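You operate a simulated robot arm through the tools that you are given. There is no shell and no other tool. Be economical: measure what you need, move in short steps, check, and stop when the job is done.

You are at the controls of a simulated robot arm. One attempt, no reset.

Task
Take the white beaker on the long bench and put it away on the top of the air table. Then put the black cup on the back of the grey table. Then put the dark bolt from the corner bench on top of the blue spool. The order counts. Set down upright: white beaker.

The check looks at the end state, three seconds after you hand in, the way a careful person would. Anything else that was tipped, shoved, dropped, spilled or broken makes it a failure.

Robot
A 6-joint arm with a two-finger gripper on a trunk, on a base that drives. Base frame: it is fixed to the floor where the robot stands at the start and does not move with it; the origin is under the middle of the robot, x ahead of it, y to its left, z up. Lengths are in cm, angles in degrees, forces in N, time in s.
It reaches about 129.8 cm from its shoulder. Its first joint turns from -149.0 to 149.0 degrees. Places, roughly: back of the grey table (15x52 cm) [-182, -694, 72]; black cup [75, -600, 75]; blue spool [50, -575, 100]; dark bolt (4x3x2 cm) [60, -570, 90]; top of the air table (18x30 cm) [-196, 318, 84]. Payload 1.57 kg.
The tool frame sits at the grasp point between the pads (the TCP): z along the fingers, y along the line on which they close. The tips reach 2.1 cm beyond it. Largest opening 7 cm; the body of the gripper starts 5 cm behind the TCP.
Orientation is that of the tool frame in the base frame, as a unit quaternion [x, y, z, w]. With the fingers straight down and closing along the base's y, the tool's x points along the base's -x, its y along +y and its z along -z.

Tools
- The arm moves only by the tool move_arm. Its argument "steps" is a list that holds one entry, the list of rows, each a list of 7 numbers: the turn, a rotation vector about the base's x, y, z in degrees, then the shift along the base's x, y, z in mm, then the closure in counts, from 0 (fully open) to 255 (shut). In form: [[[ax, ay, az, tx, ty, tz, hand], ...]]. A call has 1 to 20 rows; each row is the pose to reach, as a shift and turn from the pose commanded when the call began. Rows are played at 5 a second. More than 5 cm and 8.6 degrees between two rows, or a gripper value outside its range, and nothing of the call is played. Where a pose cannot be reached the arm comes as near as it can. A force on the tool above 40 N (or 10 N above the force at the start of the call, whichever is more), or a blocked arm, ends the call early, and 0.2 s more pass. Each finger halts on what it meets, pressing with about 28 N; the grip force reading is that of the motor and also rises with nothing between the fingers. The clock runs only during rows and for 0.2 s after the last one: add rows that repeat a pose to give the fingers time. It gives the time, the measured TCP pose, the force on the tool (base axes), the opening and the grip force at its end, in the units of the frame above (readings bear some noise), with the torque about the TCP (base axes, N m) and any sound that the robot's microphone picked up.
- Cameras (640 x 400 px; columns grow to the right, rows downward): "scene" is now at [3.25, 16.02, 170.97]; the picture's right is [-0.17, -0.99, 0.00], its down [-0.76, 0.13, -0.64] and it looks along [0.63, -0.11, -0.77] (base axes); focal length 248 px, centre (320, 200). "wrist" rides on the gripper at [7.9, 0.4, -8.1] in the tool frame; the picture's right is [-0.05, 1.00, 0.00], its down [-0.67, -0.03, -0.74] and it looks along [-0.74, -0.04, 0.67] (tool axes); focal length 256 px, centre (320, 200). There is no depth. A picture from a camera that has moved, and an enlarged one, comes with that camera's place and axes in the base frame and with its lens.
- camera(camera): a new picture of that camera. No time passes.
- move_column(by): slides the trunk up (or, below 0, down) by that many cm; the arm and the scene camera ride with it, the base frame stays. It gives what a move gives, with no picture.
- roll_base(legs): drives the robot by 1 to 6 legs, each [ahead, turn to the left] in cm and degrees, along the robot's own axes; the way and the turn of a leg run together, so that a leg with both is an arc; at most 150 cm and 180 degrees a leg. The arm and the cameras ride along, it lands a little off, and it stops where it bumps. It gives what a move gives.
- turn_head(pan, tilt): turns the head with the scene camera to pan (to the left, within 155 degrees either way) and tilt (down, from -29 to 69), counted from straight ahead of the robot. It gives what a move gives.
- close_up(camera, box): a new picture of the part [left, top, right, bottom] of that camera's present view, enlarged. No time passes.
- close_job(): hands the job in; it is judged then, once.

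Go step by step. Nothing tells you exact positions but the pictures and the camera data: compare them with the known pose of the tool, close in by small moves and look again before you grip or let go. The budget is 165 turns and 120 pictures, counting those below and the enlarged ones. Unless the task says otherwise, let go and move clear before handing in, and close with one line.

The tools are called after "Emit:" as name(argument=value, ...) on one line, values as JSON. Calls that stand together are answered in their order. move_arm: Moves the arm, as the interface text tells. Its arguments: {"type":"object","properties":{"steps":{"type":"array","items":{"type":"array","items":{"type":"array","items":{"type":"number"}}}}},"required":["steps"]} The other tools are called the same way: move_column (by) slides the trunk up or down; roll_base (legs) drives the base; turn_head (pan, tilt) turns the head that bears the scene camera; camera (camera) takes a picture; close_up (camera, box) takes an enlarged picture of a part of a camera's view; close_job () hands the job in.

At the start:

```text
t: 0.0
ee_pos: [72.87, 28.07, 104.91]
tool_rot: [0.002, 1.0, 0.0, 0.0]
force: [0.0, 0.7, 0.5]
torque: [0.02, 0.04, 0.02]
gripper_width: 7.0
grasp_force: 0.0
trunk travel left (down, up): [-73.0, 24.0]
robot x, y, heading: [0.26, 0.7, 0.2]
head pan, tilt: [-9.9, 50.4]
```

scene: 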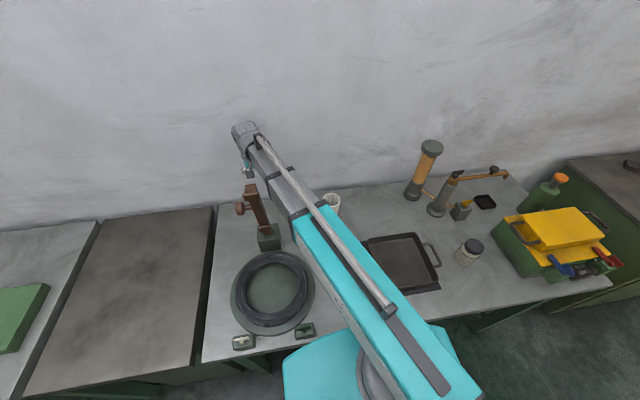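
wrist: 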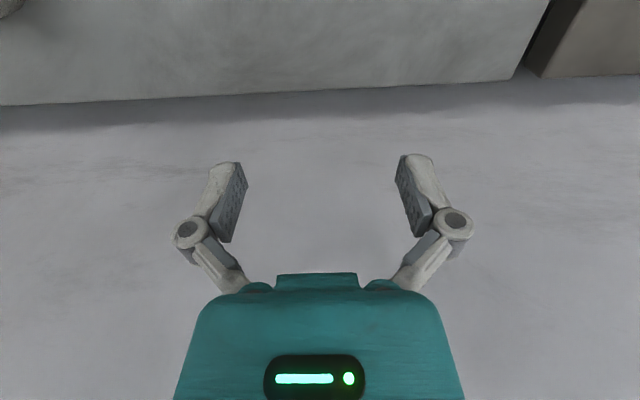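

I see the bench ahead with a white beaker-like thing partly hidden behind the arm near column 332, row 203. I'll look closer first.

Emit:
close_up(camera="scene", box=[220, 120, 540, 320])

Emit:
turn_head(pan=60, tilt=30)

Emit:
camera(camera="scene")

```text
2.00 times, centred on (380, 220) of scene
camera zoom: at [3.25, 16.02, 170.97], right [-0.17, -0.99, 0.0], down [-0.76, 0.13, -0.64], along [0.63, -0.11, -0.77], focal length 496 px, centre (200, 160)
```

zoom: 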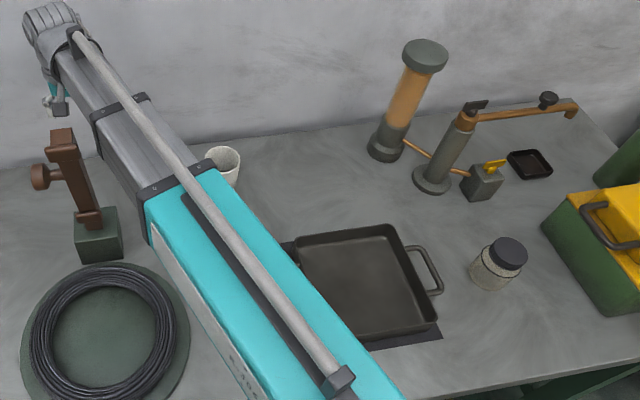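

```text
t: 1.4
ee_pos: [72.94, 28.0, 104.9]
tool_rot: [0.002, 1.0, 0.0, 0.0]
force: [0.6, 0.5, -0.3]
torque: [0.01, -0.04, 0.01]
gripper_width: 7.0
grasp_force: 0.1
trunk travel left (down, up): [-73.0, 24.0]
robot x, y, heading: [0.02, 0.39, 0.4]
head pan, tilt: [60.0, 30.0]
```

```text
116 pictures are left
camera scene: at [0.22, 25.17, 173.98], right [0.87, -0.5, 0.0], down [-0.25, -0.43, -0.87], along [0.43, 0.75, -0.5], focal length 248 px, centre (320, 200)
```

scene: 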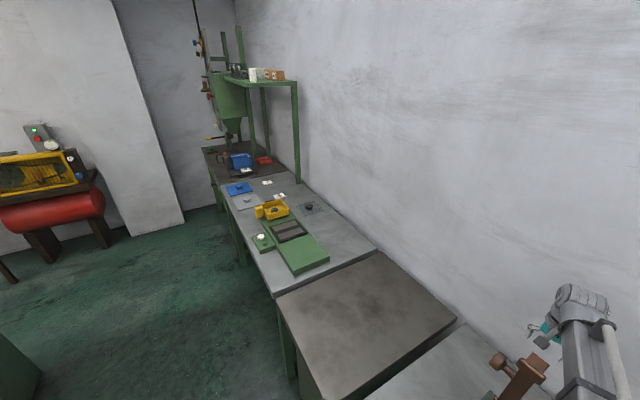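

The bench runs along the wall to my left; the beaker is hidden by the arm. I'll survey the room for the air table and the routes.

Emit:
turn_head(pan=120, tilt=20)

Emit:
camera(camera="scene")

Emit:
turn_head(pan=-120, tilt=20)

Emit:
camera(camera="scene")

Emit:
turn_head(pan=-55, tilt=30)

Emit:
camera(camera="scene")

```text
t: 2.7
ee_pos: [72.85, 27.99, 104.87]
tool_rot: [0.002, 1.0, 0.0, 0.001]
force: [-0.2, 0.1, 0.1]
torque: [-0.05, 0.01, 0.01]
gripper_width: 6.97
grasp_force: 0.1
trunk travel left (down, up): [-73.0, 24.0]
robot x, y, heading: [-0.04, 0.55, -0.1]
head pan, tilt: [120.0, 20.0]
```

```text
115 pictures are left
camera scene: at [-8.96, 25.4, 175.58], right [0.87, 0.5, 0.0], down [0.17, -0.3, -0.94], along [-0.47, 0.81, -0.34], focal length 248 px, centre (320, 200)
```

scene: 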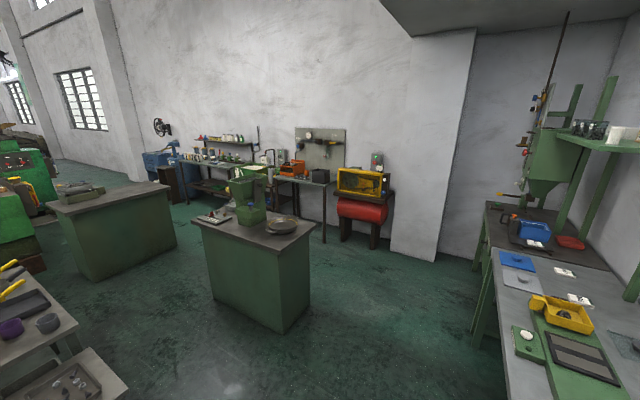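

```text
t: 6.1
ee_pos: [72.82, 27.96, 104.86]
tool_rot: [0.003, 1.0, 0.001, 0.0]
force: [-0.4, 0.5, -0.3]
torque: [-0.03, -0.01, 0.0]
gripper_width: 7.0
grasp_force: 0.0
trunk travel left (down, up): [-73.0, 24.0]
robot x, y, heading: [-0.11, 0.61, 0.3]
head pan, tilt: [-120.0, 20.0]
```

```text
114 pictures are left
camera scene: at [-8.95, 9.26, 175.59], right [-0.87, 0.5, 0.0], down [0.17, 0.3, -0.94], along [-0.47, -0.81, -0.34], focal length 248 px, centre (320, 200)
```

scene: 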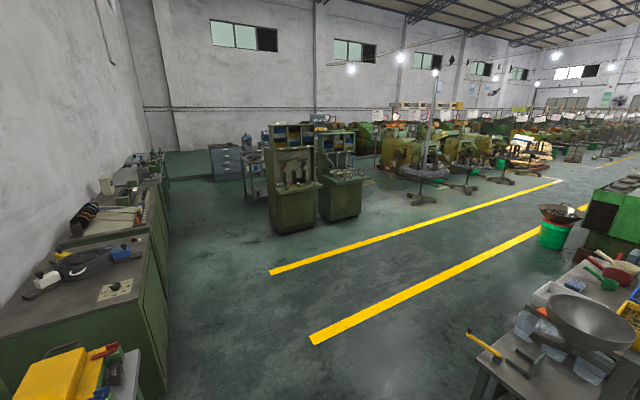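

```text
t: 7.5
ee_pos: [72.79, 27.98, 104.83]
tool_rot: [0.002, 1.0, 0.0, 0.0]
force: [0.1, -0.8, 0.0]
torque: [-0.01, -0.01, -0.03]
gripper_width: 6.98
grasp_force: 0.0
trunk travel left (down, up): [-73.0, 24.0]
robot x, y, heading: [-0.14, 0.45, 0.2]
head pan, tilt: [-55.0, 30.0]
```

```text
113 pictures are left
camera scene: at [0.88, 9.93, 173.98], right [-0.82, -0.57, 0.0], down [-0.29, 0.41, -0.87], along [0.5, -0.71, -0.5], focal length 248 px, centre (320, 200)
```

scene: 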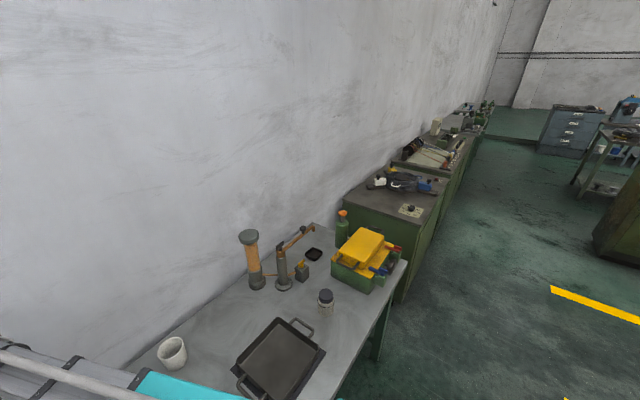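

The beaker stands at about x 72–82, y −1 to −4, beyond the pan. I'll lift, go sideways and back a bit, so the wrist camera looks at it, keeping clear of the brown vise.

Emit:
move_arm(steps=[[[0, 0, 0, 0, 0, 40, 0], [0, 0, 0, 0, 0, 80, 0], [0, 0, 0, 0, 0, 120, 0], [0, 0, 0, 0, -50, 120, 0], [0, 0, 0, 0, -100, 120, 0], [0, 0, 0, 0, -150, 120, 0], [0, 0, 0, 0, -200, 120, 0], [0, 0, 0, 0, -250, 120, 0], [0, 0, 0, 0, -290, 120, 0], [0, 0, 0, -50, -300, 120, 0], [0, 0, 0, -100, -300, 120, 0], [0, 0, 0, -150, -300, 120, 0], [0, 0, 0, -200, -300, 120, 0]]])

Emit:
camera(camera="wrist")

Emit:
camera(camera="scene")

```text
refused: row 10 steps farther than a row can; nothing moved
```

```text
112 pictures are left
camera wrist: at [64.9, 28.48, 112.94], right [0.06, 1.0, 0.0], down [0.67, -0.04, 0.74], along [0.74, -0.04, -0.67], focal length 256 px, centre (320, 200)
```

wrist: 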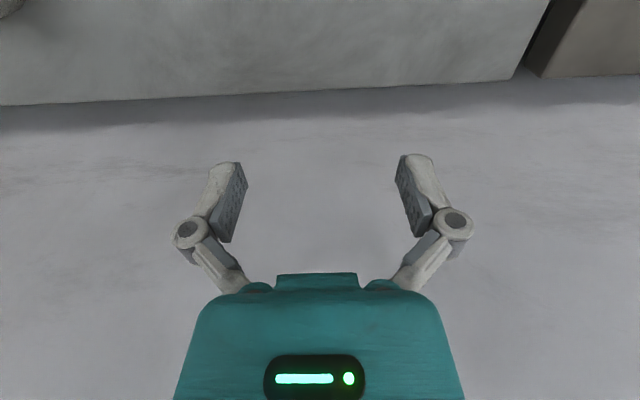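

```text
111 pictures are left
camera scene: at [0.88, 9.93, 173.98], right [-0.82, -0.57, 0.0], down [-0.29, 0.41, -0.87], along [0.5, -0.71, -0.5], focal length 248 px, centre (320, 200)
```

scene: 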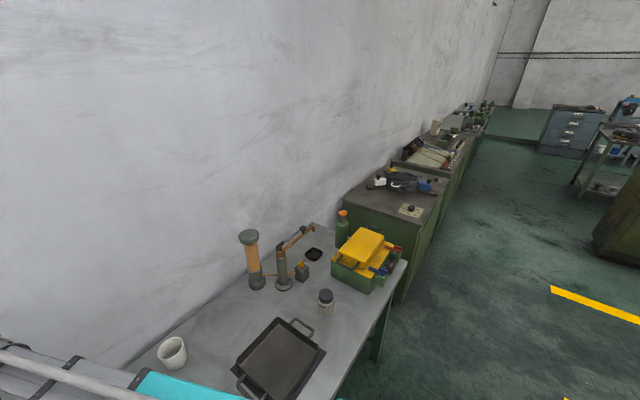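

The wrist picture is upside down: the bench is at its top, and the beaker's edge is in its top-left corner. I'll repeat the move with smaller steps.

Emit:
move_arm(steps=[[[0, 0, 0, 0, 0, 40, 0], [0, 0, 0, 0, 0, 80, 0], [0, 0, 0, 0, 0, 120, 0], [0, 0, 0, 0, -45, 120, 0], [0, 0, 0, 0, -90, 120, 0], [0, 0, 0, 0, -135, 120, 0], [0, 0, 0, 0, -180, 120, 0], [0, 0, 0, 0, -225, 120, 0], [0, 0, 0, 0, -260, 120, 0], [0, 0, 0, 0, -300, 120, 0], [0, 0, 0, -45, -300, 120, 0], [0, 0, 0, -90, -300, 120, 0], [0, 0, 0, -135, -300, 120, 0], [0, 0, 0, -150, -300, 120, 0]]])

Emit:
camera(camera="wrist")

Emit:
camera(camera="scene")

```text
t: 10.5
ee_pos: [58.01, -2.03, 104.91]
tool_rot: [0.001, 1.0, 0.001, 0.0]
force: [0.2, -0.9, 0.4]
torque: [-0.02, 0.01, -0.01]
gripper_width: 7.02
grasp_force: 0.0
out of reach, approached as far as the arm can: row 1, 2, 3, 4, 5, 6, 7, 8, 9, 10, 11, 12, 13, 14
trunk travel left (down, up): [-73.0, 24.0]
robot x, y, heading: [0.15, 0.27, 0.1]
head pan, tilt: [-55.0, 30.0]
```

```text
110 pictures are left
camera wrist: at [50.01, -1.47, 112.96], right [0.06, 1.0, 0.0], down [0.67, -0.04, 0.75], along [0.74, -0.04, -0.67], focal length 256 px, centre (320, 200)
```

wrist: 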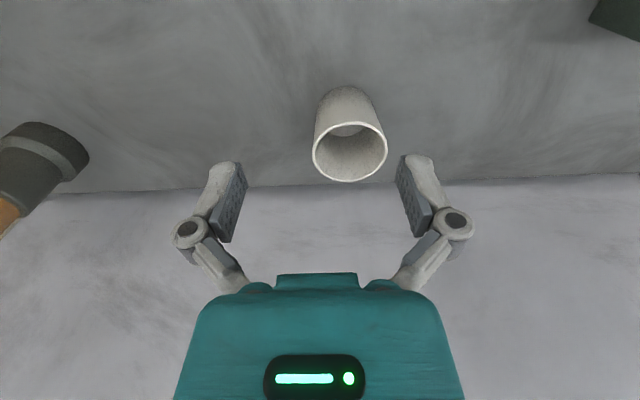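

```text
109 pictures are left
camera scene: at [0.82, 9.93, 173.98], right [-0.82, -0.57, 0.0], down [-0.29, 0.41, -0.87], along [0.5, -0.71, -0.5], focal length 248 px, centre (320, 200)
```

scene: 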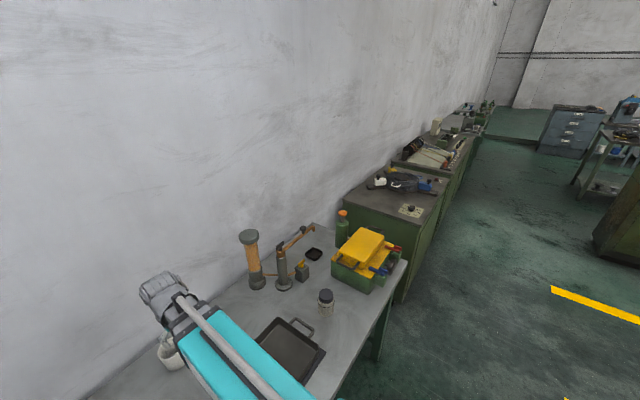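

The beaker is at about (64.4, 0.5), with its rim near z 94 and about 6.7 cm across, close to the full opening. I'll zoom in to measure it.

Emit:
close_up(camera="wrist", box=[240, 70, 440, 195])

```text
3.20 times, centred on (340, 132) of wrist
camera zoom: at [50.01, -1.47, 112.96], right [0.06, 1.0, 0.0], down [0.67, -0.04, 0.75], along [0.74, -0.04, -0.67], focal length 819 px, centre (256, 416)
```

zoom: 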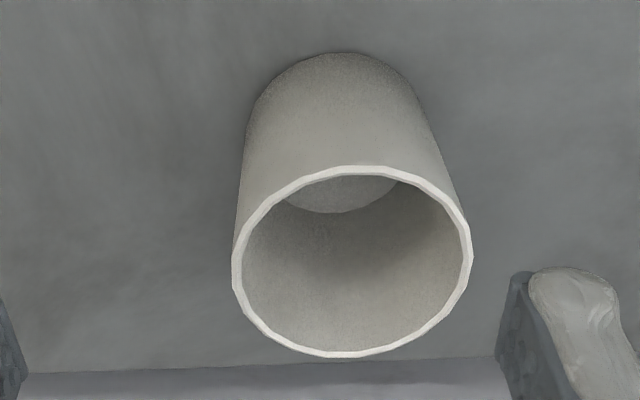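

The rim is about 6.6 cm wide with a thin wall (~0.3 cm). I'll pinch the wall on the +y side, one finger inside; first I place the hand above that spot and look.

Emit:
move_arm(steps=[[[0, 0, 0, 30, 28, 0, 0], [0, 0, 0, 64, 56, 0, 0], [0, 0, 0, 64, 56, 0, 0]]])

Emit:
camera(camera="wrist")

```text
t: 11.3
ee_pos: [64.52, 3.61, 104.92]
tool_rot: [0.001, 1.0, 0.0, 0.0]
force: [-0.7, 0.1, 0.0]
torque: [-0.03, 0.05, -0.01]
gripper_width: 6.98
grasp_force: 0.1
trunk travel left (down, up): [-73.0, 24.0]
robot x, y, heading: [0.1, 0.41, 0.4]
head pan, tilt: [-55.0, 30.0]
```

```text
107 pictures are left
camera wrist: at [56.49, 4.08, 112.94], right [0.06, 1.0, 0.0], down [0.67, -0.04, 0.74], along [0.74, -0.04, -0.67], focal length 256 px, centre (320, 200)
```

wrist: 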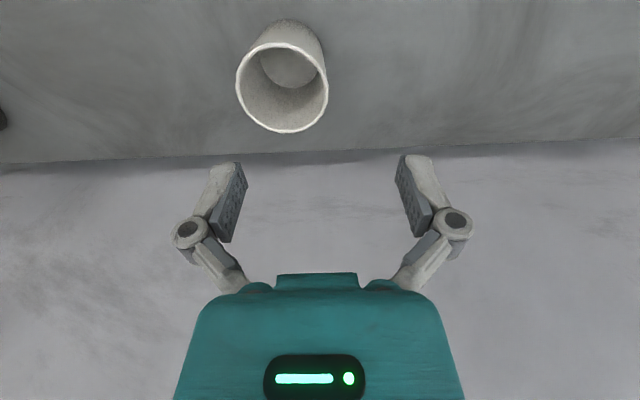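

Triangulated again: the rim centre is at (65.2, 0.65, 93.1), outer diameter ~7. I'll go to the wall at y≈4.0, stop just above the rim and check.

Emit:
move_arm(steps=[[[0, 0, 0, 7, 4, 0, 0], [0, 0, 0, 7, 4, -40, 0], [0, 0, 0, 7, 4, -75, 0], [0, 0, 0, 7, 4, -75, 0]]])

Emit:
camera(camera="wrist")

Emit:
turn_head(pan=-20, tilt=50)

Emit:
camera(camera="scene")

```text
t: 12.3
ee_pos: [65.2, 4.09, 104.97]
tool_rot: [0.002, 1.0, 0.0, 0.0]
force: [0.7, -0.4, 0.3]
torque: [-0.04, 0.02, 0.01]
gripper_width: 7.0
grasp_force: 0.0
out of reach, approached as far as the arm can: row 2, 3, 4
trunk travel left (down, up): [-73.0, 24.0]
robot x, y, heading: [0.1, 0.47, 0.1]
head pan, tilt: [-55.0, 30.0]
```

```text
106 pictures are left
camera wrist: at [57.2, 4.46, 112.94], right [0.06, 1.0, 0.0], down [0.67, -0.04, 0.74], along [0.74, -0.04, -0.67], focal length 256 px, centre (320, 200)
```

wrist: 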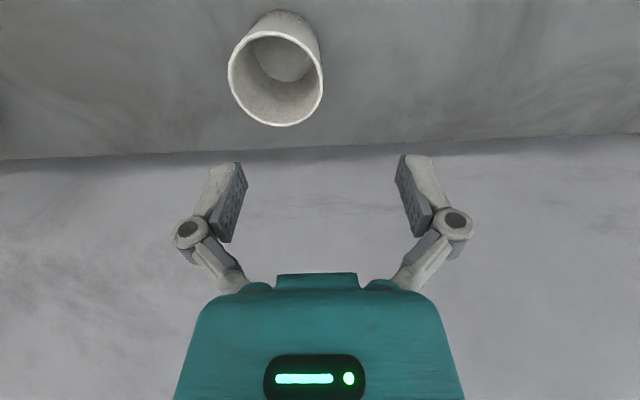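

```text
t: 13.3
ee_pos: [65.19, 4.01, 104.86]
tool_rot: [0.002, 1.0, 0.0, -0.001]
force: [0.9, 0.2, 0.0]
torque: [-0.06, 0.0, 0.03]
gripper_width: 7.0
grasp_force: 0.1
trunk travel left (down, up): [-73.0, 24.0]
robot x, y, heading: [0.19, 0.73, 0.2]
head pan, tilt: [-20.0, 50.0]
```

```text
105 pictures are left
camera scene: at [2.93, 14.7, 171.03], right [-0.34, -0.94, 0.0], down [-0.72, 0.26, -0.64], along [0.6, -0.22, -0.77], focal length 248 px, centre (320, 200)
```

scene: 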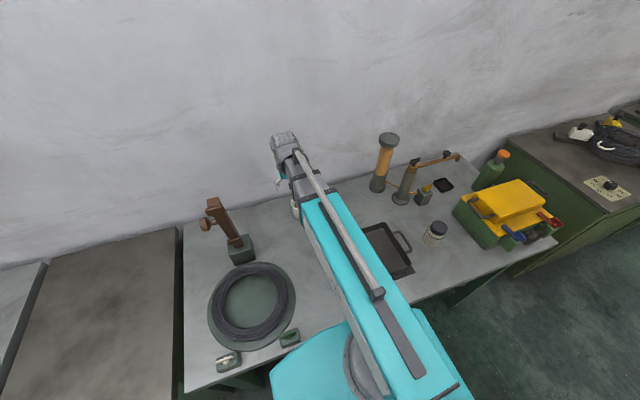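

The arm does not change height with fingers down; the trunk must do it. I'll lower the column 7.5 cm and look.

Emit:
move_column(by=-7.5)

Emit:
camera(camera="wrist")

Emit:
camera(camera="scene")

```text
t: 14.4
ee_pos: [65.14, 4.06, 97.5]
tool_rot: [0.002, 1.0, -0.001, 0.0]
force: [0.8, -0.6, 0.4]
torque: [0.02, 0.01, 0.01]
gripper_width: 6.98
grasp_force: 0.0
trunk travel left (down, up): [-65.5, 31.5]
robot x, y, heading: [-0.16, 0.28, 0.3]
head pan, tilt: [-20.0, 50.0]
```

```text
104 pictures are left
camera wrist: at [57.19, 4.45, 105.45], right [0.06, 1.0, 0.0], down [0.67, -0.04, 0.74], along [0.74, -0.04, -0.67], focal length 256 px, centre (320, 200)
```

wrist: 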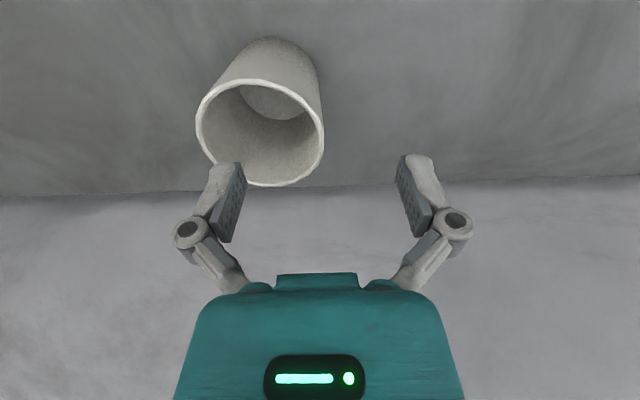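

```text
103 pictures are left
camera scene: at [2.92, 14.7, 163.53], right [-0.34, -0.94, 0.0], down [-0.72, 0.26, -0.64], along [0.6, -0.22, -0.77], focal length 248 px, centre (320, 200)
```

scene: 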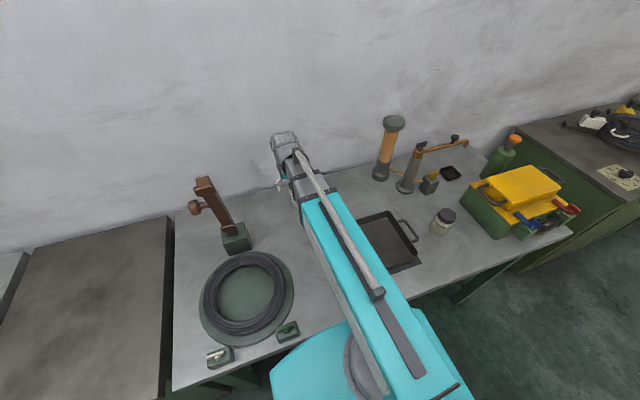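

All agrees: the wall is at y≈4.1 and the rim at z≈93. I'll lower 6 cm and close.

Emit:
move_column(by=-6)

Emit:
camera(camera="wrist")

```text
t: 15.4
ee_pos: [65.26, 3.98, 91.35]
tool_rot: [0.001, 1.0, -0.001, 0.0]
force: [-0.1, 0.3, -0.6]
torque: [0.0, 0.0, 0.0]
gripper_width: 7.01
grasp_force: 0.1
trunk travel left (down, up): [-59.5, 37.5]
robot x, y, heading: [-0.1, 0.2, -0.1]
head pan, tilt: [-20.0, 50.0]
```

```text
102 pictures are left
camera wrist: at [57.19, 4.46, 99.44], right [0.06, 1.0, 0.0], down [0.67, -0.04, 0.74], along [0.74, -0.04, -0.67], focal length 256 px, centre (320, 200)
```

wrist: 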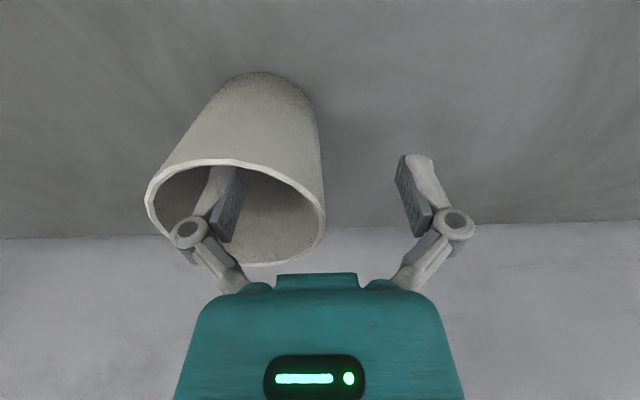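

The finger is inside and the wall is centred between the pads. Closing.

Emit:
move_arm(steps=[[[0, 0, 0, 0, 0, 0, 120], [0, 0, 0, 0, 0, 0, 180], [0, 0, 0, 0, 0, 0, 255], [0, 0, 0, 0, 0, 0, 255], [0, 0, 0, 0, 0, 0, 255], [0, 0, 0, 0, 0, 0, 255]]])

Emit:
move_column(by=3)

Emit:
camera(camera="wrist")

```text
t: 16.8
ee_pos: [65.0, 3.92, 91.48]
tool_rot: [0.002, 1.0, 0.0, 0.0]
force: [1.3, -3.2, 9.0]
torque: [-0.69, 0.11, 0.11]
gripper_width: 0.6
grasp_force: 27.4
trunk travel left (down, up): [-59.5, 37.5]
robot x, y, heading: [0.21, 0.36, -0.1]
head pan, tilt: [-20.0, 50.0]
```

```text
t: 17.5
ee_pos: [65.26, 4.1, 94.4]
tool_rot: [0.002, 1.0, 0.0, 0.0]
force: [-0.2, 0.7, -0.1]
torque: [0.01, 0.0, -0.02]
gripper_width: 0.58
grasp_force: 27.9
trunk travel left (down, up): [-62.5, 34.5]
robot x, y, heading: [-0.14, 0.44, 0.5]
head pan, tilt: [-20.0, 50.0]
```

```text
101 pictures are left
camera wrist: at [57.21, 4.47, 102.44], right [0.06, 1.0, 0.0], down [0.67, -0.04, 0.74], along [0.74, -0.04, -0.67], focal length 256 px, centre (320, 200)
```

wrist: 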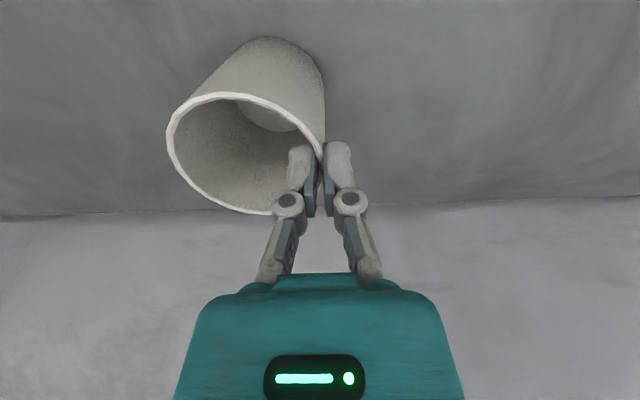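

The beaker seems lower in the picture than a held one would be — it may have slipped. I'll look closely before going on.

Emit:
close_up(camera="wrist", box=[160, 20, 420, 220])

Emit:
close_up(camera="scene", box=[230, 110, 390, 230])

```text
2.00 times, centred on (290, 120) of wrist
camera zoom: at [57.21, 4.47, 102.44], right [0.06, 1.0, 0.0], down [0.67, -0.04, 0.74], along [0.74, -0.04, -0.67], focal length 512 px, centre (380, 360)
```

zoom: 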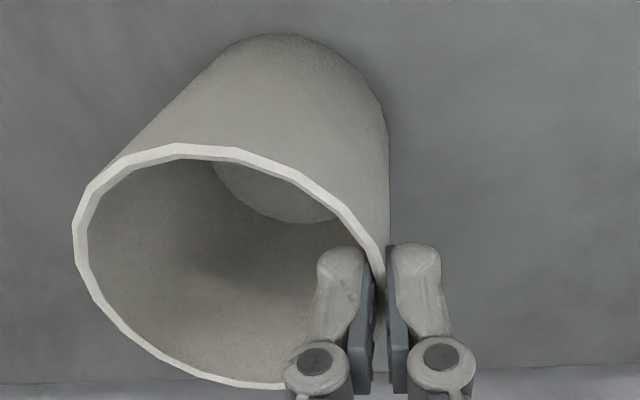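

```text
3.33 times, centred on (310, 170) of scene
camera zoom: at [2.95, 14.71, 160.53], right [-0.34, -0.94, 0.0], down [-0.72, 0.26, -0.64], along [0.6, -0.22, -0.77], focal length 827 px, centre (353, 300)
```

zoom: 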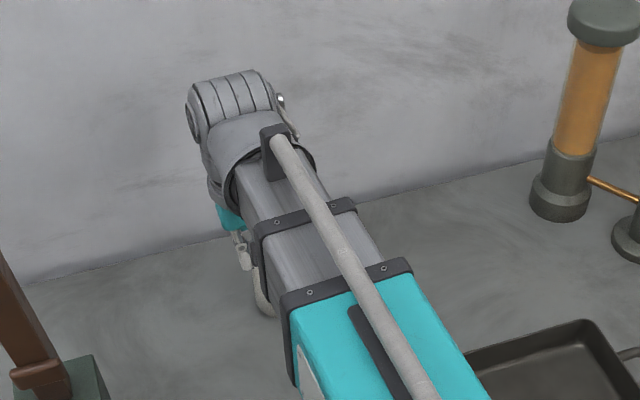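

It slipped: the beaker still stands on the bench with its rim at 93. I'll open, go deeper on the wall, grip again, and lift in small steps.

Emit:
move_arm(steps=[[[0, 0, 0, 0, 0, 0, 180], [0, 0, 0, 0, 0, 0, 100], [0, 0, 0, 0, 0, 0, 0], [0, 0, 0, 0, 0, 0, 0], [0, 0, 0, 0, 0, 0, 0], [0, 0, 0, 0, 0, 0, 0], [0, 0, 0, 0, 0, 0, 0]]])

Emit:
camera(camera="wrist")

```text
t: 19.1
ee_pos: [65.15, 3.97, 94.42]
tool_rot: [0.001, 1.0, 0.0, 0.0]
force: [1.0, -0.2, 0.7]
torque: [0.02, 0.02, -0.01]
gripper_width: 7.03
grasp_force: 0.1
trunk travel left (down, up): [-62.5, 34.5]
robot x, y, heading: [0.09, 0.3, 0.1]
head pan, tilt: [-20.0, 50.0]
```

```text
98 pictures are left
camera wrist: at [57.2, 4.46, 102.44], right [0.06, 1.0, 0.0], down [0.67, -0.04, 0.74], along [0.74, -0.04, -0.67], focal length 256 px, centre (320, 200)
```

wrist: 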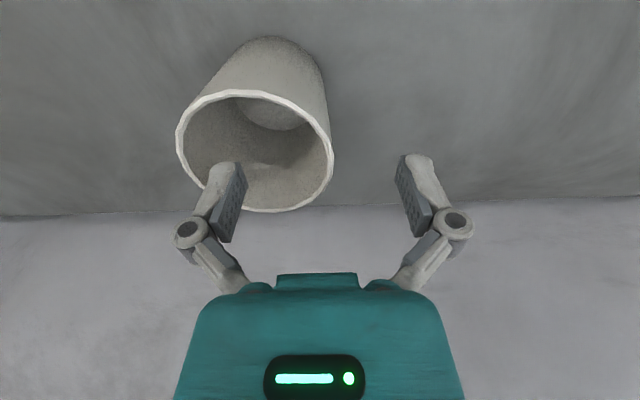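

The beaker now has its centre about (64.5, 1.1). Its wall leans out ~3.6°, so I'll tilt the hand to match the wall, recentre, and go deeper.

Emit:
move_arm(steps=[[[0, 0, 0, -6, 4, 0, 0], [-3.6, 0, 0, -6, 4, 0, 0], [-3.6, 0, 0, -6, 4, 0, 0]]])

Emit:
move_column(by=-4.4)

Emit:
camera(camera="wrist")

```text
t: 19.9
ee_pos: [64.53, 4.44, 94.4]
tool_rot: [0.002, 1.0, -0.031, 0.001]
force: [-0.8, 0.1, -0.1]
torque: [0.01, 0.0, -0.01]
gripper_width: 7.0
grasp_force: 0.0
trunk travel left (down, up): [-62.5, 34.5]
robot x, y, heading: [-0.21, 0.45, 0.1]
head pan, tilt: [-20.0, 50.0]
```

```text
t: 20.8
ee_pos: [64.64, 4.33, 90.11]
tool_rot: [0.002, 1.0, -0.031, 0.0]
force: [-0.3, -0.3, 1.2]
torque: [0.0, 0.0, 0.04]
gripper_width: 7.01
grasp_force: 0.1
trunk travel left (down, up): [-58.1, 38.9]
robot x, y, heading: [0.22, 0.58, 0.1]
head pan, tilt: [-20.0, 50.0]
```

```text
97 pictures are left
camera wrist: at [56.6, 5.35, 98.03], right [0.06, 1.0, -0.06], down [0.67, 0.01, 0.75], along [0.74, -0.08, -0.66], focal length 256 px, centre (320, 200)
```

wrist: 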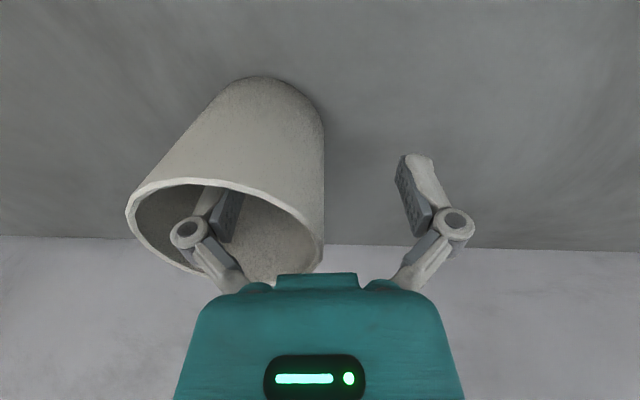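

The wall is now parallel to and centred between the pads. Closing and lifting 1 cm.

Emit:
move_arm(steps=[[[0, 0, 0, 0, 0, 0, 100], [0, 0, 0, 0, 0, 0, 200], [0, 0, 0, 0, 0, 0, 255], [0, 0, 0, 0, 0, 0, 255], [0, 0, 0, 0, 0, 0, 255], [0, 0, 0, 0, 0, 0, 255], [0, 0, 0, 0, 0, 0, 255]]])

Emit:
camera(camera="wrist")

Emit:
move_column(by=1.5)

Emit:
camera(camera="wrist")

```text
t: 22.4
ee_pos: [64.59, 4.38, 89.99]
tool_rot: [0.003, 1.0, -0.031, 0.0]
force: [-0.1, 0.3, -0.1]
torque: [0.0, 0.02, 0.01]
gripper_width: 0.62
grasp_force: 28.2
trunk travel left (down, up): [-58.1, 38.9]
robot x, y, heading: [0.16, 0.43, -0.2]
head pan, tilt: [-20.0, 50.0]
```

```text
96 pictures are left
camera wrist: at [56.61, 5.35, 98.03], right [0.06, 1.0, -0.06], down [0.67, 0.01, 0.75], along [0.74, -0.08, -0.66], focal length 256 px, centre (320, 200)
```

wrist: 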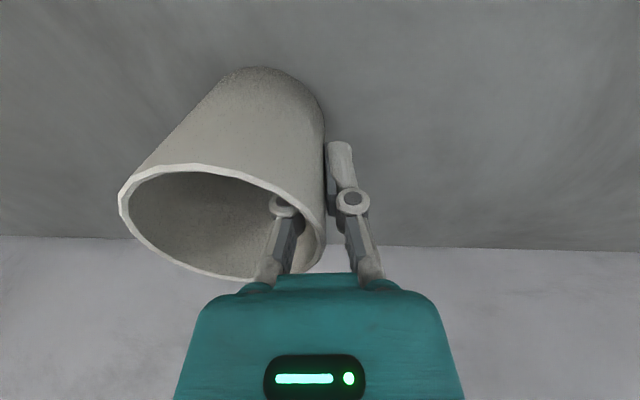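

```text
t: 23.0
ee_pos: [64.53, 4.38, 91.53]
tool_rot: [0.002, 1.0, -0.032, 0.0]
force: [0.6, -0.5, -0.5]
torque: [0.01, -0.01, 0.0]
gripper_width: 0.6
grasp_force: 27.7
trunk travel left (down, up): [-59.6, 37.4]
robot x, y, heading: [-0.11, 0.41, -0.3]
head pan, tilt: [-20.0, 50.0]
```

```text
95 pictures are left
camera wrist: at [56.61, 5.35, 99.54], right [0.06, 1.0, -0.06], down [0.67, 0.01, 0.75], along [0.74, -0.08, -0.66], focal length 256 px, centre (320, 200)
```

wrist: 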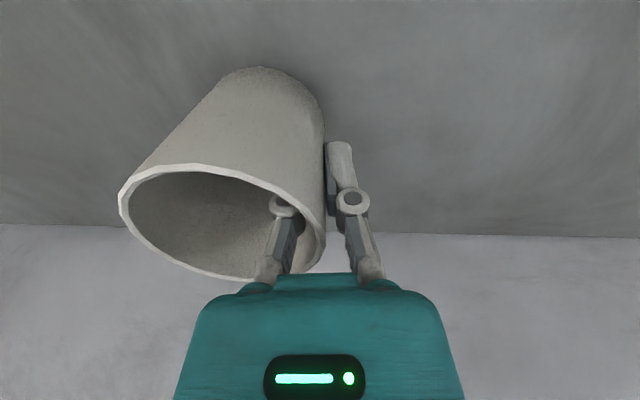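

The beaker moves with the hand, so it is held. I'll raise the column well clear of the bench clutter and look behind for room to drive.

Emit:
move_column(by=10)

Emit:
move_column(by=24)

Emit:
camera(camera="wrist")

Emit:
turn_head(pan=150, tilt=40)

Emit:
camera(camera="scene")

Emit:
turn_head(pan=-150, tilt=40)

Emit:
camera(camera="scene")

```text
t: 24.4
ee_pos: [64.46, 4.45, 101.56]
tool_rot: [0.001, 1.0, -0.031, 0.0]
force: [-0.5, 0.6, -0.7]
torque: [0.01, 0.02, -0.03]
gripper_width: 0.58
grasp_force: 28.6
trunk travel left (down, up): [-69.6, 27.4]
robot x, y, heading: [0.15, 0.27, 0.2]
head pan, tilt: [-20.0, 50.0]
```

```text
t: 26.9
ee_pos: [64.58, 4.39, 125.57]
tool_rot: [0.001, 1.0, -0.031, 0.0]
force: [-0.2, 0.5, 0.0]
torque: [-0.01, -0.03, 0.04]
gripper_width: 0.59
grasp_force: 28.3
trunk travel left (down, up): [-93.6, 3.4]
robot x, y, heading: [0.08, 0.58, 0.1]
head pan, tilt: [-20.0, 50.0]
```

```text
94 pictures are left
camera wrist: at [56.62, 5.35, 133.53], right [0.06, 1.0, -0.06], down [0.67, 0.01, 0.75], along [0.74, -0.08, -0.66], focal length 256 px, centre (320, 200)
```

wrist: 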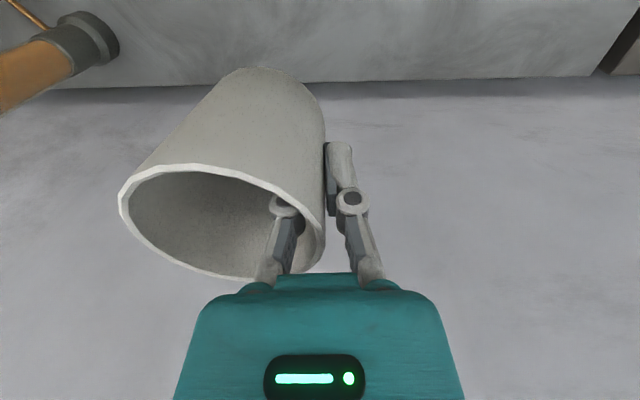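

```text
t: 29.4
ee_pos: [64.57, 4.27, 125.63]
tool_rot: [0.002, 1.0, -0.031, 0.0]
force: [-0.7, 0.0, -0.4]
torque: [0.01, 0.0, 0.0]
gripper_width: 0.6
grasp_force: 28.3
trunk travel left (down, up): [-93.6, 3.4]
robot x, y, heading: [0.29, 0.18, -0.0]
head pan, tilt: [150.0, 40.0]
```

```text
93 pictures are left
camera scene: at [-11.66, 21.58, 193.04], right [0.5, 0.87, 0.0], down [0.56, -0.32, -0.77], along [-0.66, 0.38, -0.64], focal length 248 px, centre (320, 200)
```

scene: 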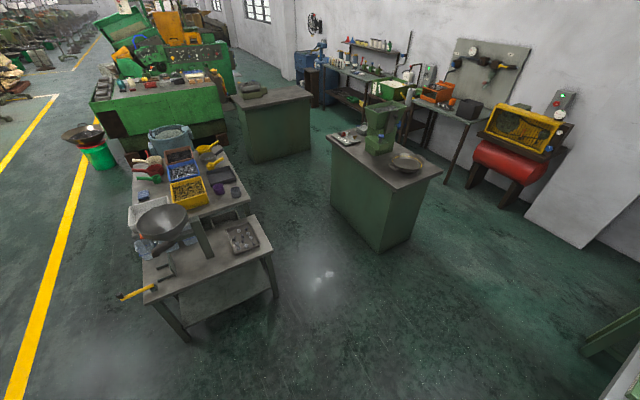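

```text
t: 33.5
ee_pos: [64.65, 4.29, 125.49]
tool_rot: [0.002, 1.0, -0.031, 0.0]
force: [0.8, -0.8, -0.5]
torque: [0.04, -0.02, -0.04]
gripper_width: 0.61
grasp_force: 27.9
trunk travel left (down, up): [-93.6, 3.4]
robot x, y, heading: [-0.27, 0.77, 0.2]
head pan, tilt: [-150.0, 40.0]
```

```text
92 pictures are left
camera scene: at [-11.66, 13.07, 193.05], right [-0.5, 0.87, 0.0], down [0.56, 0.32, -0.77], along [-0.66, -0.38, -0.64], focal length 248 px, centre (320, 200)
```

scene: 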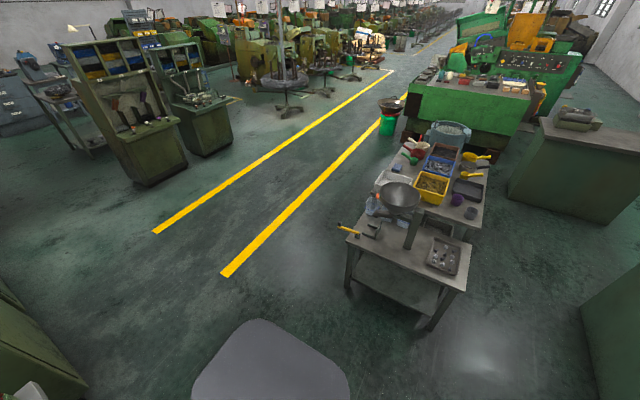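

Now I know the layout: the air table stands past the green drill cabinet. I'll back away from the bench, turn left, and drive up the aisle in checked steps.

Emit:
roll_base(legs=[[-40, 0], [0, 92]])

Emit:
turn_head(pan=20, tilt=40)

Emit:
camera(camera="scene")

Emit:
camera(camera="wrist")

```text
t: 42.2
ee_pos: [-45.2, 64.71, 125.56]
tool_rot: [0.715, -0.699, 0.022, -0.023]
force: [-0.3, 0.7, -0.2]
torque: [0.0, 0.02, 0.0]
gripper_width: 0.61
grasp_force: 27.9
trunk travel left (down, up): [-93.6, 3.4]
robot x, y, heading: [-36.12, 0.03, 90.9]
head pan, tilt: [-150.0, 40.0]
```

```text
t: 44.8
ee_pos: [-45.23, 64.82, 125.58]
tool_rot: [0.714, -0.699, 0.022, -0.023]
force: [-0.2, 0.7, -1.0]
torque: [0.01, 0.04, 0.0]
gripper_width: 0.59
grasp_force: 28.0
trunk travel left (down, up): [-93.6, 3.4]
robot x, y, heading: [-36.61, -0.04, 91.1]
head pan, tilt: [20.0, 40.0]
```

```text
91 pictures are left
camera scene: at [-56.33, 3.4, 193.04], right [0.93, 0.36, 0.0], down [0.23, -0.6, -0.77], along [-0.27, 0.71, -0.64], focal length 248 px, centre (320, 200)
```

scene: 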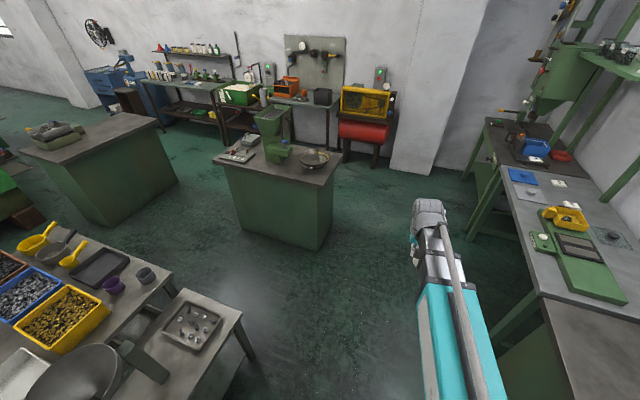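

```text
90 pictures are left
camera wrist: at [-46.04, 56.8, 133.53], right [-1.0, 0.03, -0.06], down [-0.03, 0.67, 0.75], along [0.07, 0.75, -0.66], focal length 256 px, centre (320, 200)
```

wrist: 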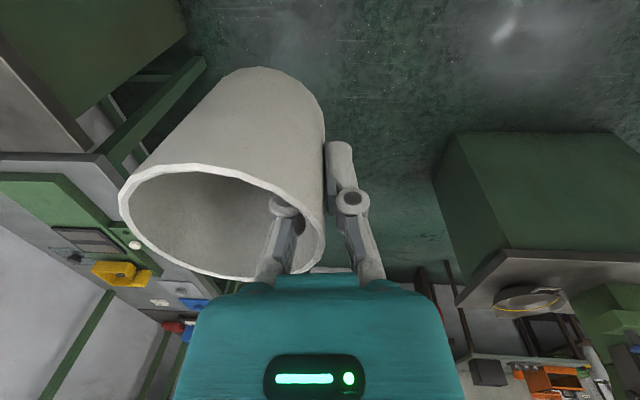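

The aisle ahead is clear with the cabinet's near corner at about (−105, 180). I'll drive up past it and then turn left.

Emit:
roll_base(legs=[[110, 0], [105, 0], [0, 74]])

Emit:
turn_head(pan=-20, tilt=40)

Emit:
camera(camera="scene")

```text
t: 62.7
ee_pos: [-105.6, 225.38, 125.54]
tool_rot: [0.991, -0.127, 0.004, -0.032]
force: [0.2, -0.6, -0.7]
torque: [0.02, -0.04, -0.03]
gripper_width: 0.61
grasp_force: 27.5
trunk travel left (down, up): [-93.6, 3.4]
robot x, y, heading: [-40.53, 218.76, 165.2]
head pan, tilt: [20.0, 40.0]
```

```text
t: 63.8
ee_pos: [-105.5, 225.49, 125.57]
tool_rot: [0.991, -0.127, 0.004, -0.031]
force: [-0.7, 0.0, -1.7]
torque: [-0.03, 0.0, 0.0]
gripper_width: 0.6
grasp_force: 28.0
trunk travel left (down, up): [-93.6, 3.4]
robot x, y, heading: [-40.35, 219.11, 165.2]
head pan, tilt: [-20.0, 40.0]
```

```text
89 pictures are left
camera scene: at [-47.28, 206.24, 193.05], right [0.57, 0.82, 0.0], down [0.53, -0.37, -0.77], along [-0.63, 0.44, -0.64], focal length 248 px, centre (320, 200)
```

scene: 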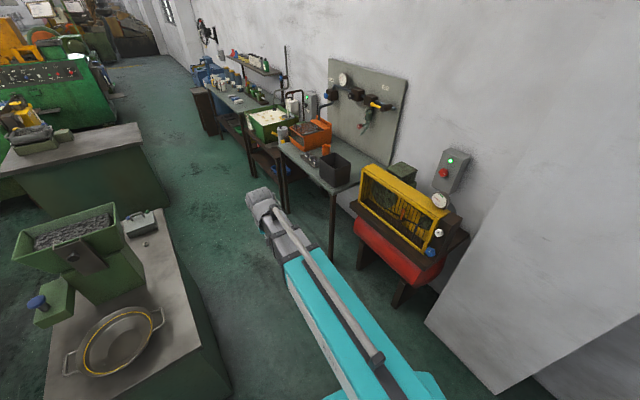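

The air table is visible with an orange tray and a black box on it. I'll zoom in to find the free area.

Emit:
close_up(camera="scene", box=[220, 60, 420, 200])

```text
2.86 times, centred on (320, 130) of scene
camera zoom: at [-47.28, 206.24, 193.05], right [0.57, 0.82, 0.0], down [0.53, -0.37, -0.77], along [-0.63, 0.44, -0.64], focal length 709 px, centre (320, 400)
```

zoom: 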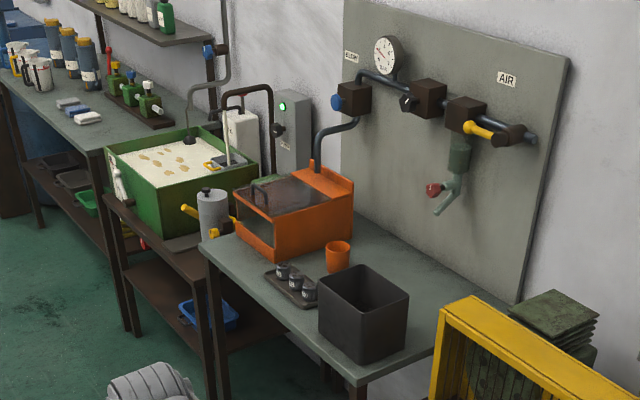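

The free spot on the air table is between the orange cup and the black box's rear side, around (−189, 324). I'll drive nearer and turn to face it.

Emit:
roll_base(legs=[[104, 0], [0, -45]])

Emit:
turn_head(pan=-5, tilt=45)

Emit:
camera(camera="scene")

Emit:
camera(camera="wrist")

```text
t: 73.4
ee_pos: [-182.76, 297.24, 125.65]
tool_rot: [0.864, -0.502, 0.016, -0.028]
force: [0.5, -1.0, -0.3]
torque: [0.05, 0.03, 0.01]
gripper_width: 0.58
grasp_force: 27.6
trunk travel left (down, up): [-93.6, 3.4]
robot x, y, heading: [-143.23, 245.05, 120.1]
head pan, tilt: [-20.0, 40.0]
```

```text
t: 74.1
ee_pos: [-182.66, 297.34, 125.64]
tool_rot: [0.865, -0.502, 0.015, -0.027]
force: [0.7, -0.7, -0.9]
torque: [-0.03, 0.0, 0.05]
gripper_width: 0.6
grasp_force: 27.9
trunk travel left (down, up): [-93.6, 3.4]
robot x, y, heading: [-143.6, 245.29, 119.7]
head pan, tilt: [-5.0, 45.0]
```

```text
87 pictures are left
camera scene: at [-159.23, 240.34, 192.31], right [0.91, 0.42, 0.0], down [0.3, -0.64, -0.71], along [-0.3, 0.64, -0.71], focal length 248 px, centre (320, 200)
```

scene: 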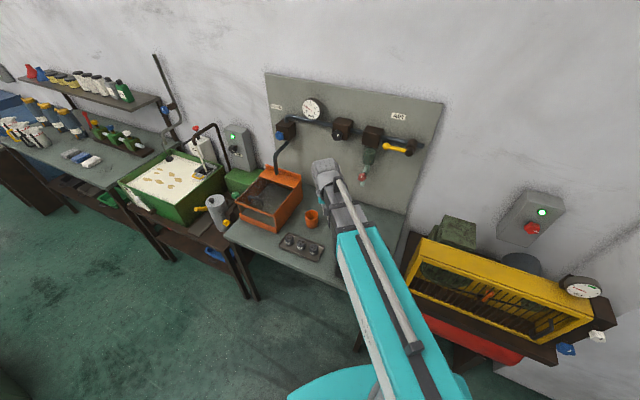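

```text
86 pictures are left
camera wrist: at [-179.7, 289.96, 133.54], right [-0.89, -0.45, -0.06], down [-0.34, 0.57, 0.75], along [-0.3, 0.69, -0.66], focal length 256 px, centre (320, 200)
```

wrist: 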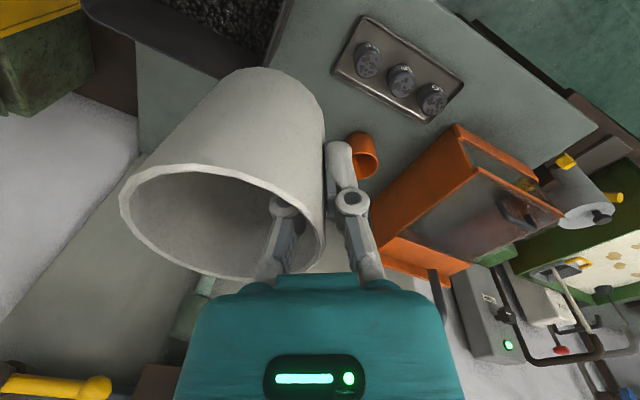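

I see the table well: cup at (−202, 320), black box back edge near y 308. I'll move the arm so the beaker's centre is over about (−187, 322), still high, and look.

Emit:
move_arm(steps=[[[0, 0, 0, -15, 45, 0, 255], [0, 0, 0, -29, 90, 0, 255], [0, 0, 0, -43, 135, 0, 255], [0, 0, 0, -58, 180, 0, 255], [0, 0, 0, -72, 228, 0, 255], [0, 0, 0, -72, 228, 0, 255]]])

Emit:
camera(camera="wrist")

Emit:
close_up(camera="scene", box=[220, 80, 460, 280])

```text
t: 75.5
ee_pos: [-189.99, 320.06, 125.62]
tool_rot: [0.864, -0.502, 0.015, -0.027]
force: [0.3, -0.6, -0.6]
torque: [0.0, 0.04, 0.01]
gripper_width: 0.6
grasp_force: 28.2
trunk travel left (down, up): [-93.6, 3.4]
robot x, y, heading: [-143.28, 245.37, 120.0]
head pan, tilt: [-5.0, 45.0]
```

```text
85 pictures are left
camera wrist: at [-186.8, 312.76, 133.57], right [-0.89, -0.45, -0.06], down [-0.34, 0.57, 0.75], along [-0.3, 0.69, -0.66], focal length 256 px, centre (320, 200)
```

wrist: 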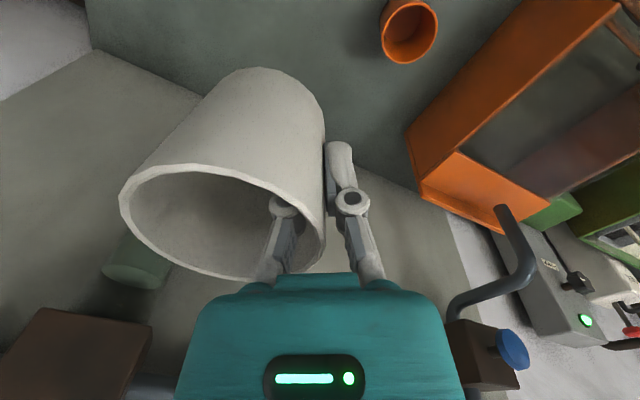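

```text
2.00 times, centred on (340, 180) of scene
camera zoom: at [-159.15, 240.3, 192.32], right [0.91, 0.42, 0.0], down [0.3, -0.64, -0.71], along [-0.3, 0.64, -0.71], focal length 496 px, centre (280, 240)
```

zoom: 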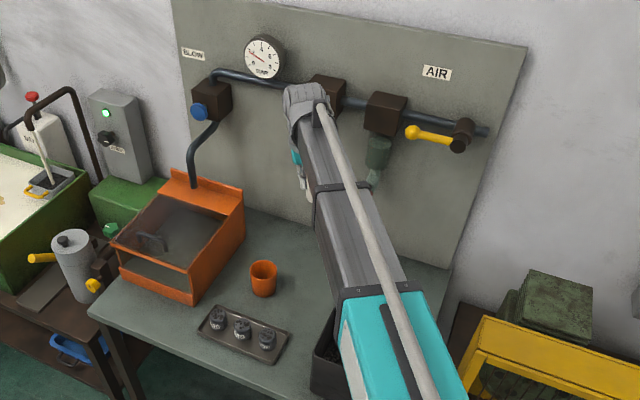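

The path down is clear: board fixtures are near y 335+, and the beaker sits between cup and box. I'll lower the column in stages.

Emit:
move_column(by=-20)

Emit:
camera(camera="wrist")

Emit:
camera(camera="scene")

```text
t: 77.7
ee_pos: [-189.92, 320.08, 105.62]
tool_rot: [0.864, -0.502, 0.016, -0.028]
force: [0.3, 0.8, -0.4]
torque: [0.0, 0.01, 0.04]
gripper_width: 0.59
grasp_force: 28.1
trunk travel left (down, up): [-73.6, 23.4]
robot x, y, heading: [-143.44, 245.36, 119.9]
head pan, tilt: [-5.0, 45.0]
```

```text
83 pictures are left
camera wrist: at [-186.84, 312.81, 113.53], right [-0.89, -0.45, -0.06], down [-0.34, 0.57, 0.75], along [-0.3, 0.69, -0.66], focal length 256 px, centre (320, 200)
```

wrist: 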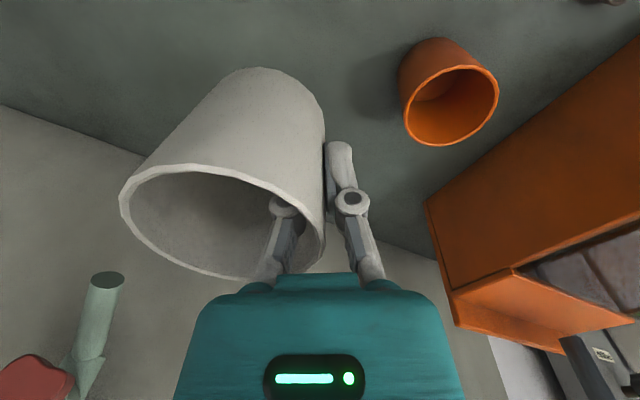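

```text
82 pictures are left
camera scene: at [-159.19, 240.39, 172.32], right [0.91, 0.42, 0.0], down [0.3, -0.64, -0.71], along [-0.3, 0.64, -0.71], focal length 248 px, centre (320, 200)
```

scene: 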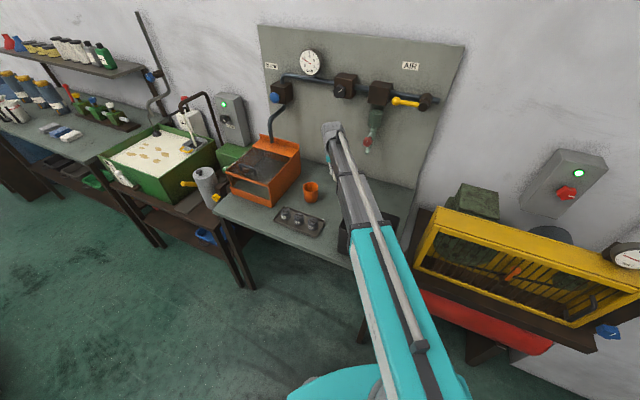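

The table top is near z 84. Before the last descent I must check that the arm's underside clears the black box beneath it.

Emit:
close_up(camera="scene", box=[280, 100, 440, 280])

Emit:
turn_head(pan=-35, tilt=35)

Emit:
camera(camera="scene")

```text
2.22 times, centred on (360, 190) of scene
camera zoom: at [-159.19, 240.39, 172.32], right [0.91, 0.42, 0.0], down [0.3, -0.64, -0.71], along [-0.3, 0.64, -0.71], focal length 552 px, centre (231, 222)
```

zoom: 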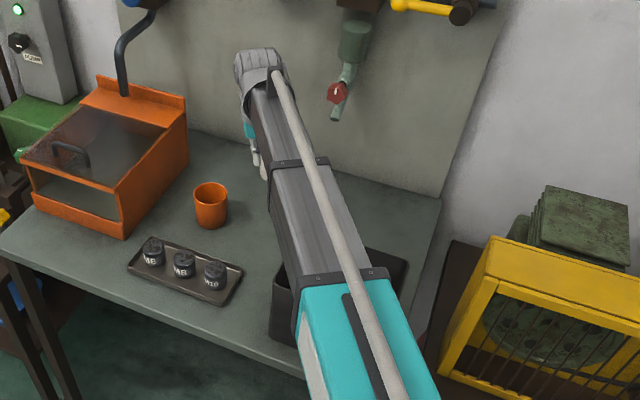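

```text
t: 78.7
ee_pos: [-189.95, 320.2, 105.57]
tool_rot: [0.865, -0.501, 0.016, -0.027]
force: [-0.3, -0.1, -1.4]
torque: [-0.03, -0.02, -0.02]
gripper_width: 0.6
grasp_force: 27.5
trunk travel left (down, up): [-73.6, 23.4]
robot x, y, heading: [-143.54, 245.49, 119.9]
head pan, tilt: [-35.0, 35.0]
```

```text
80 pictures are left
camera scene: at [-155.0, 241.79, 173.8], right [1.0, -0.09, 0.0], down [-0.05, -0.57, -0.82], along [0.07, 0.82, -0.57], focal length 248 px, centre (320, 200)
```

scene: 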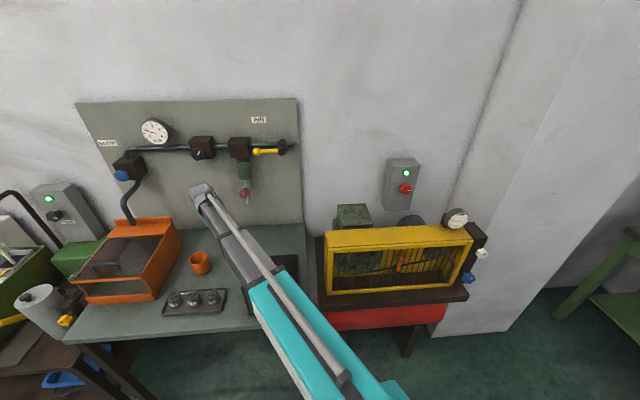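

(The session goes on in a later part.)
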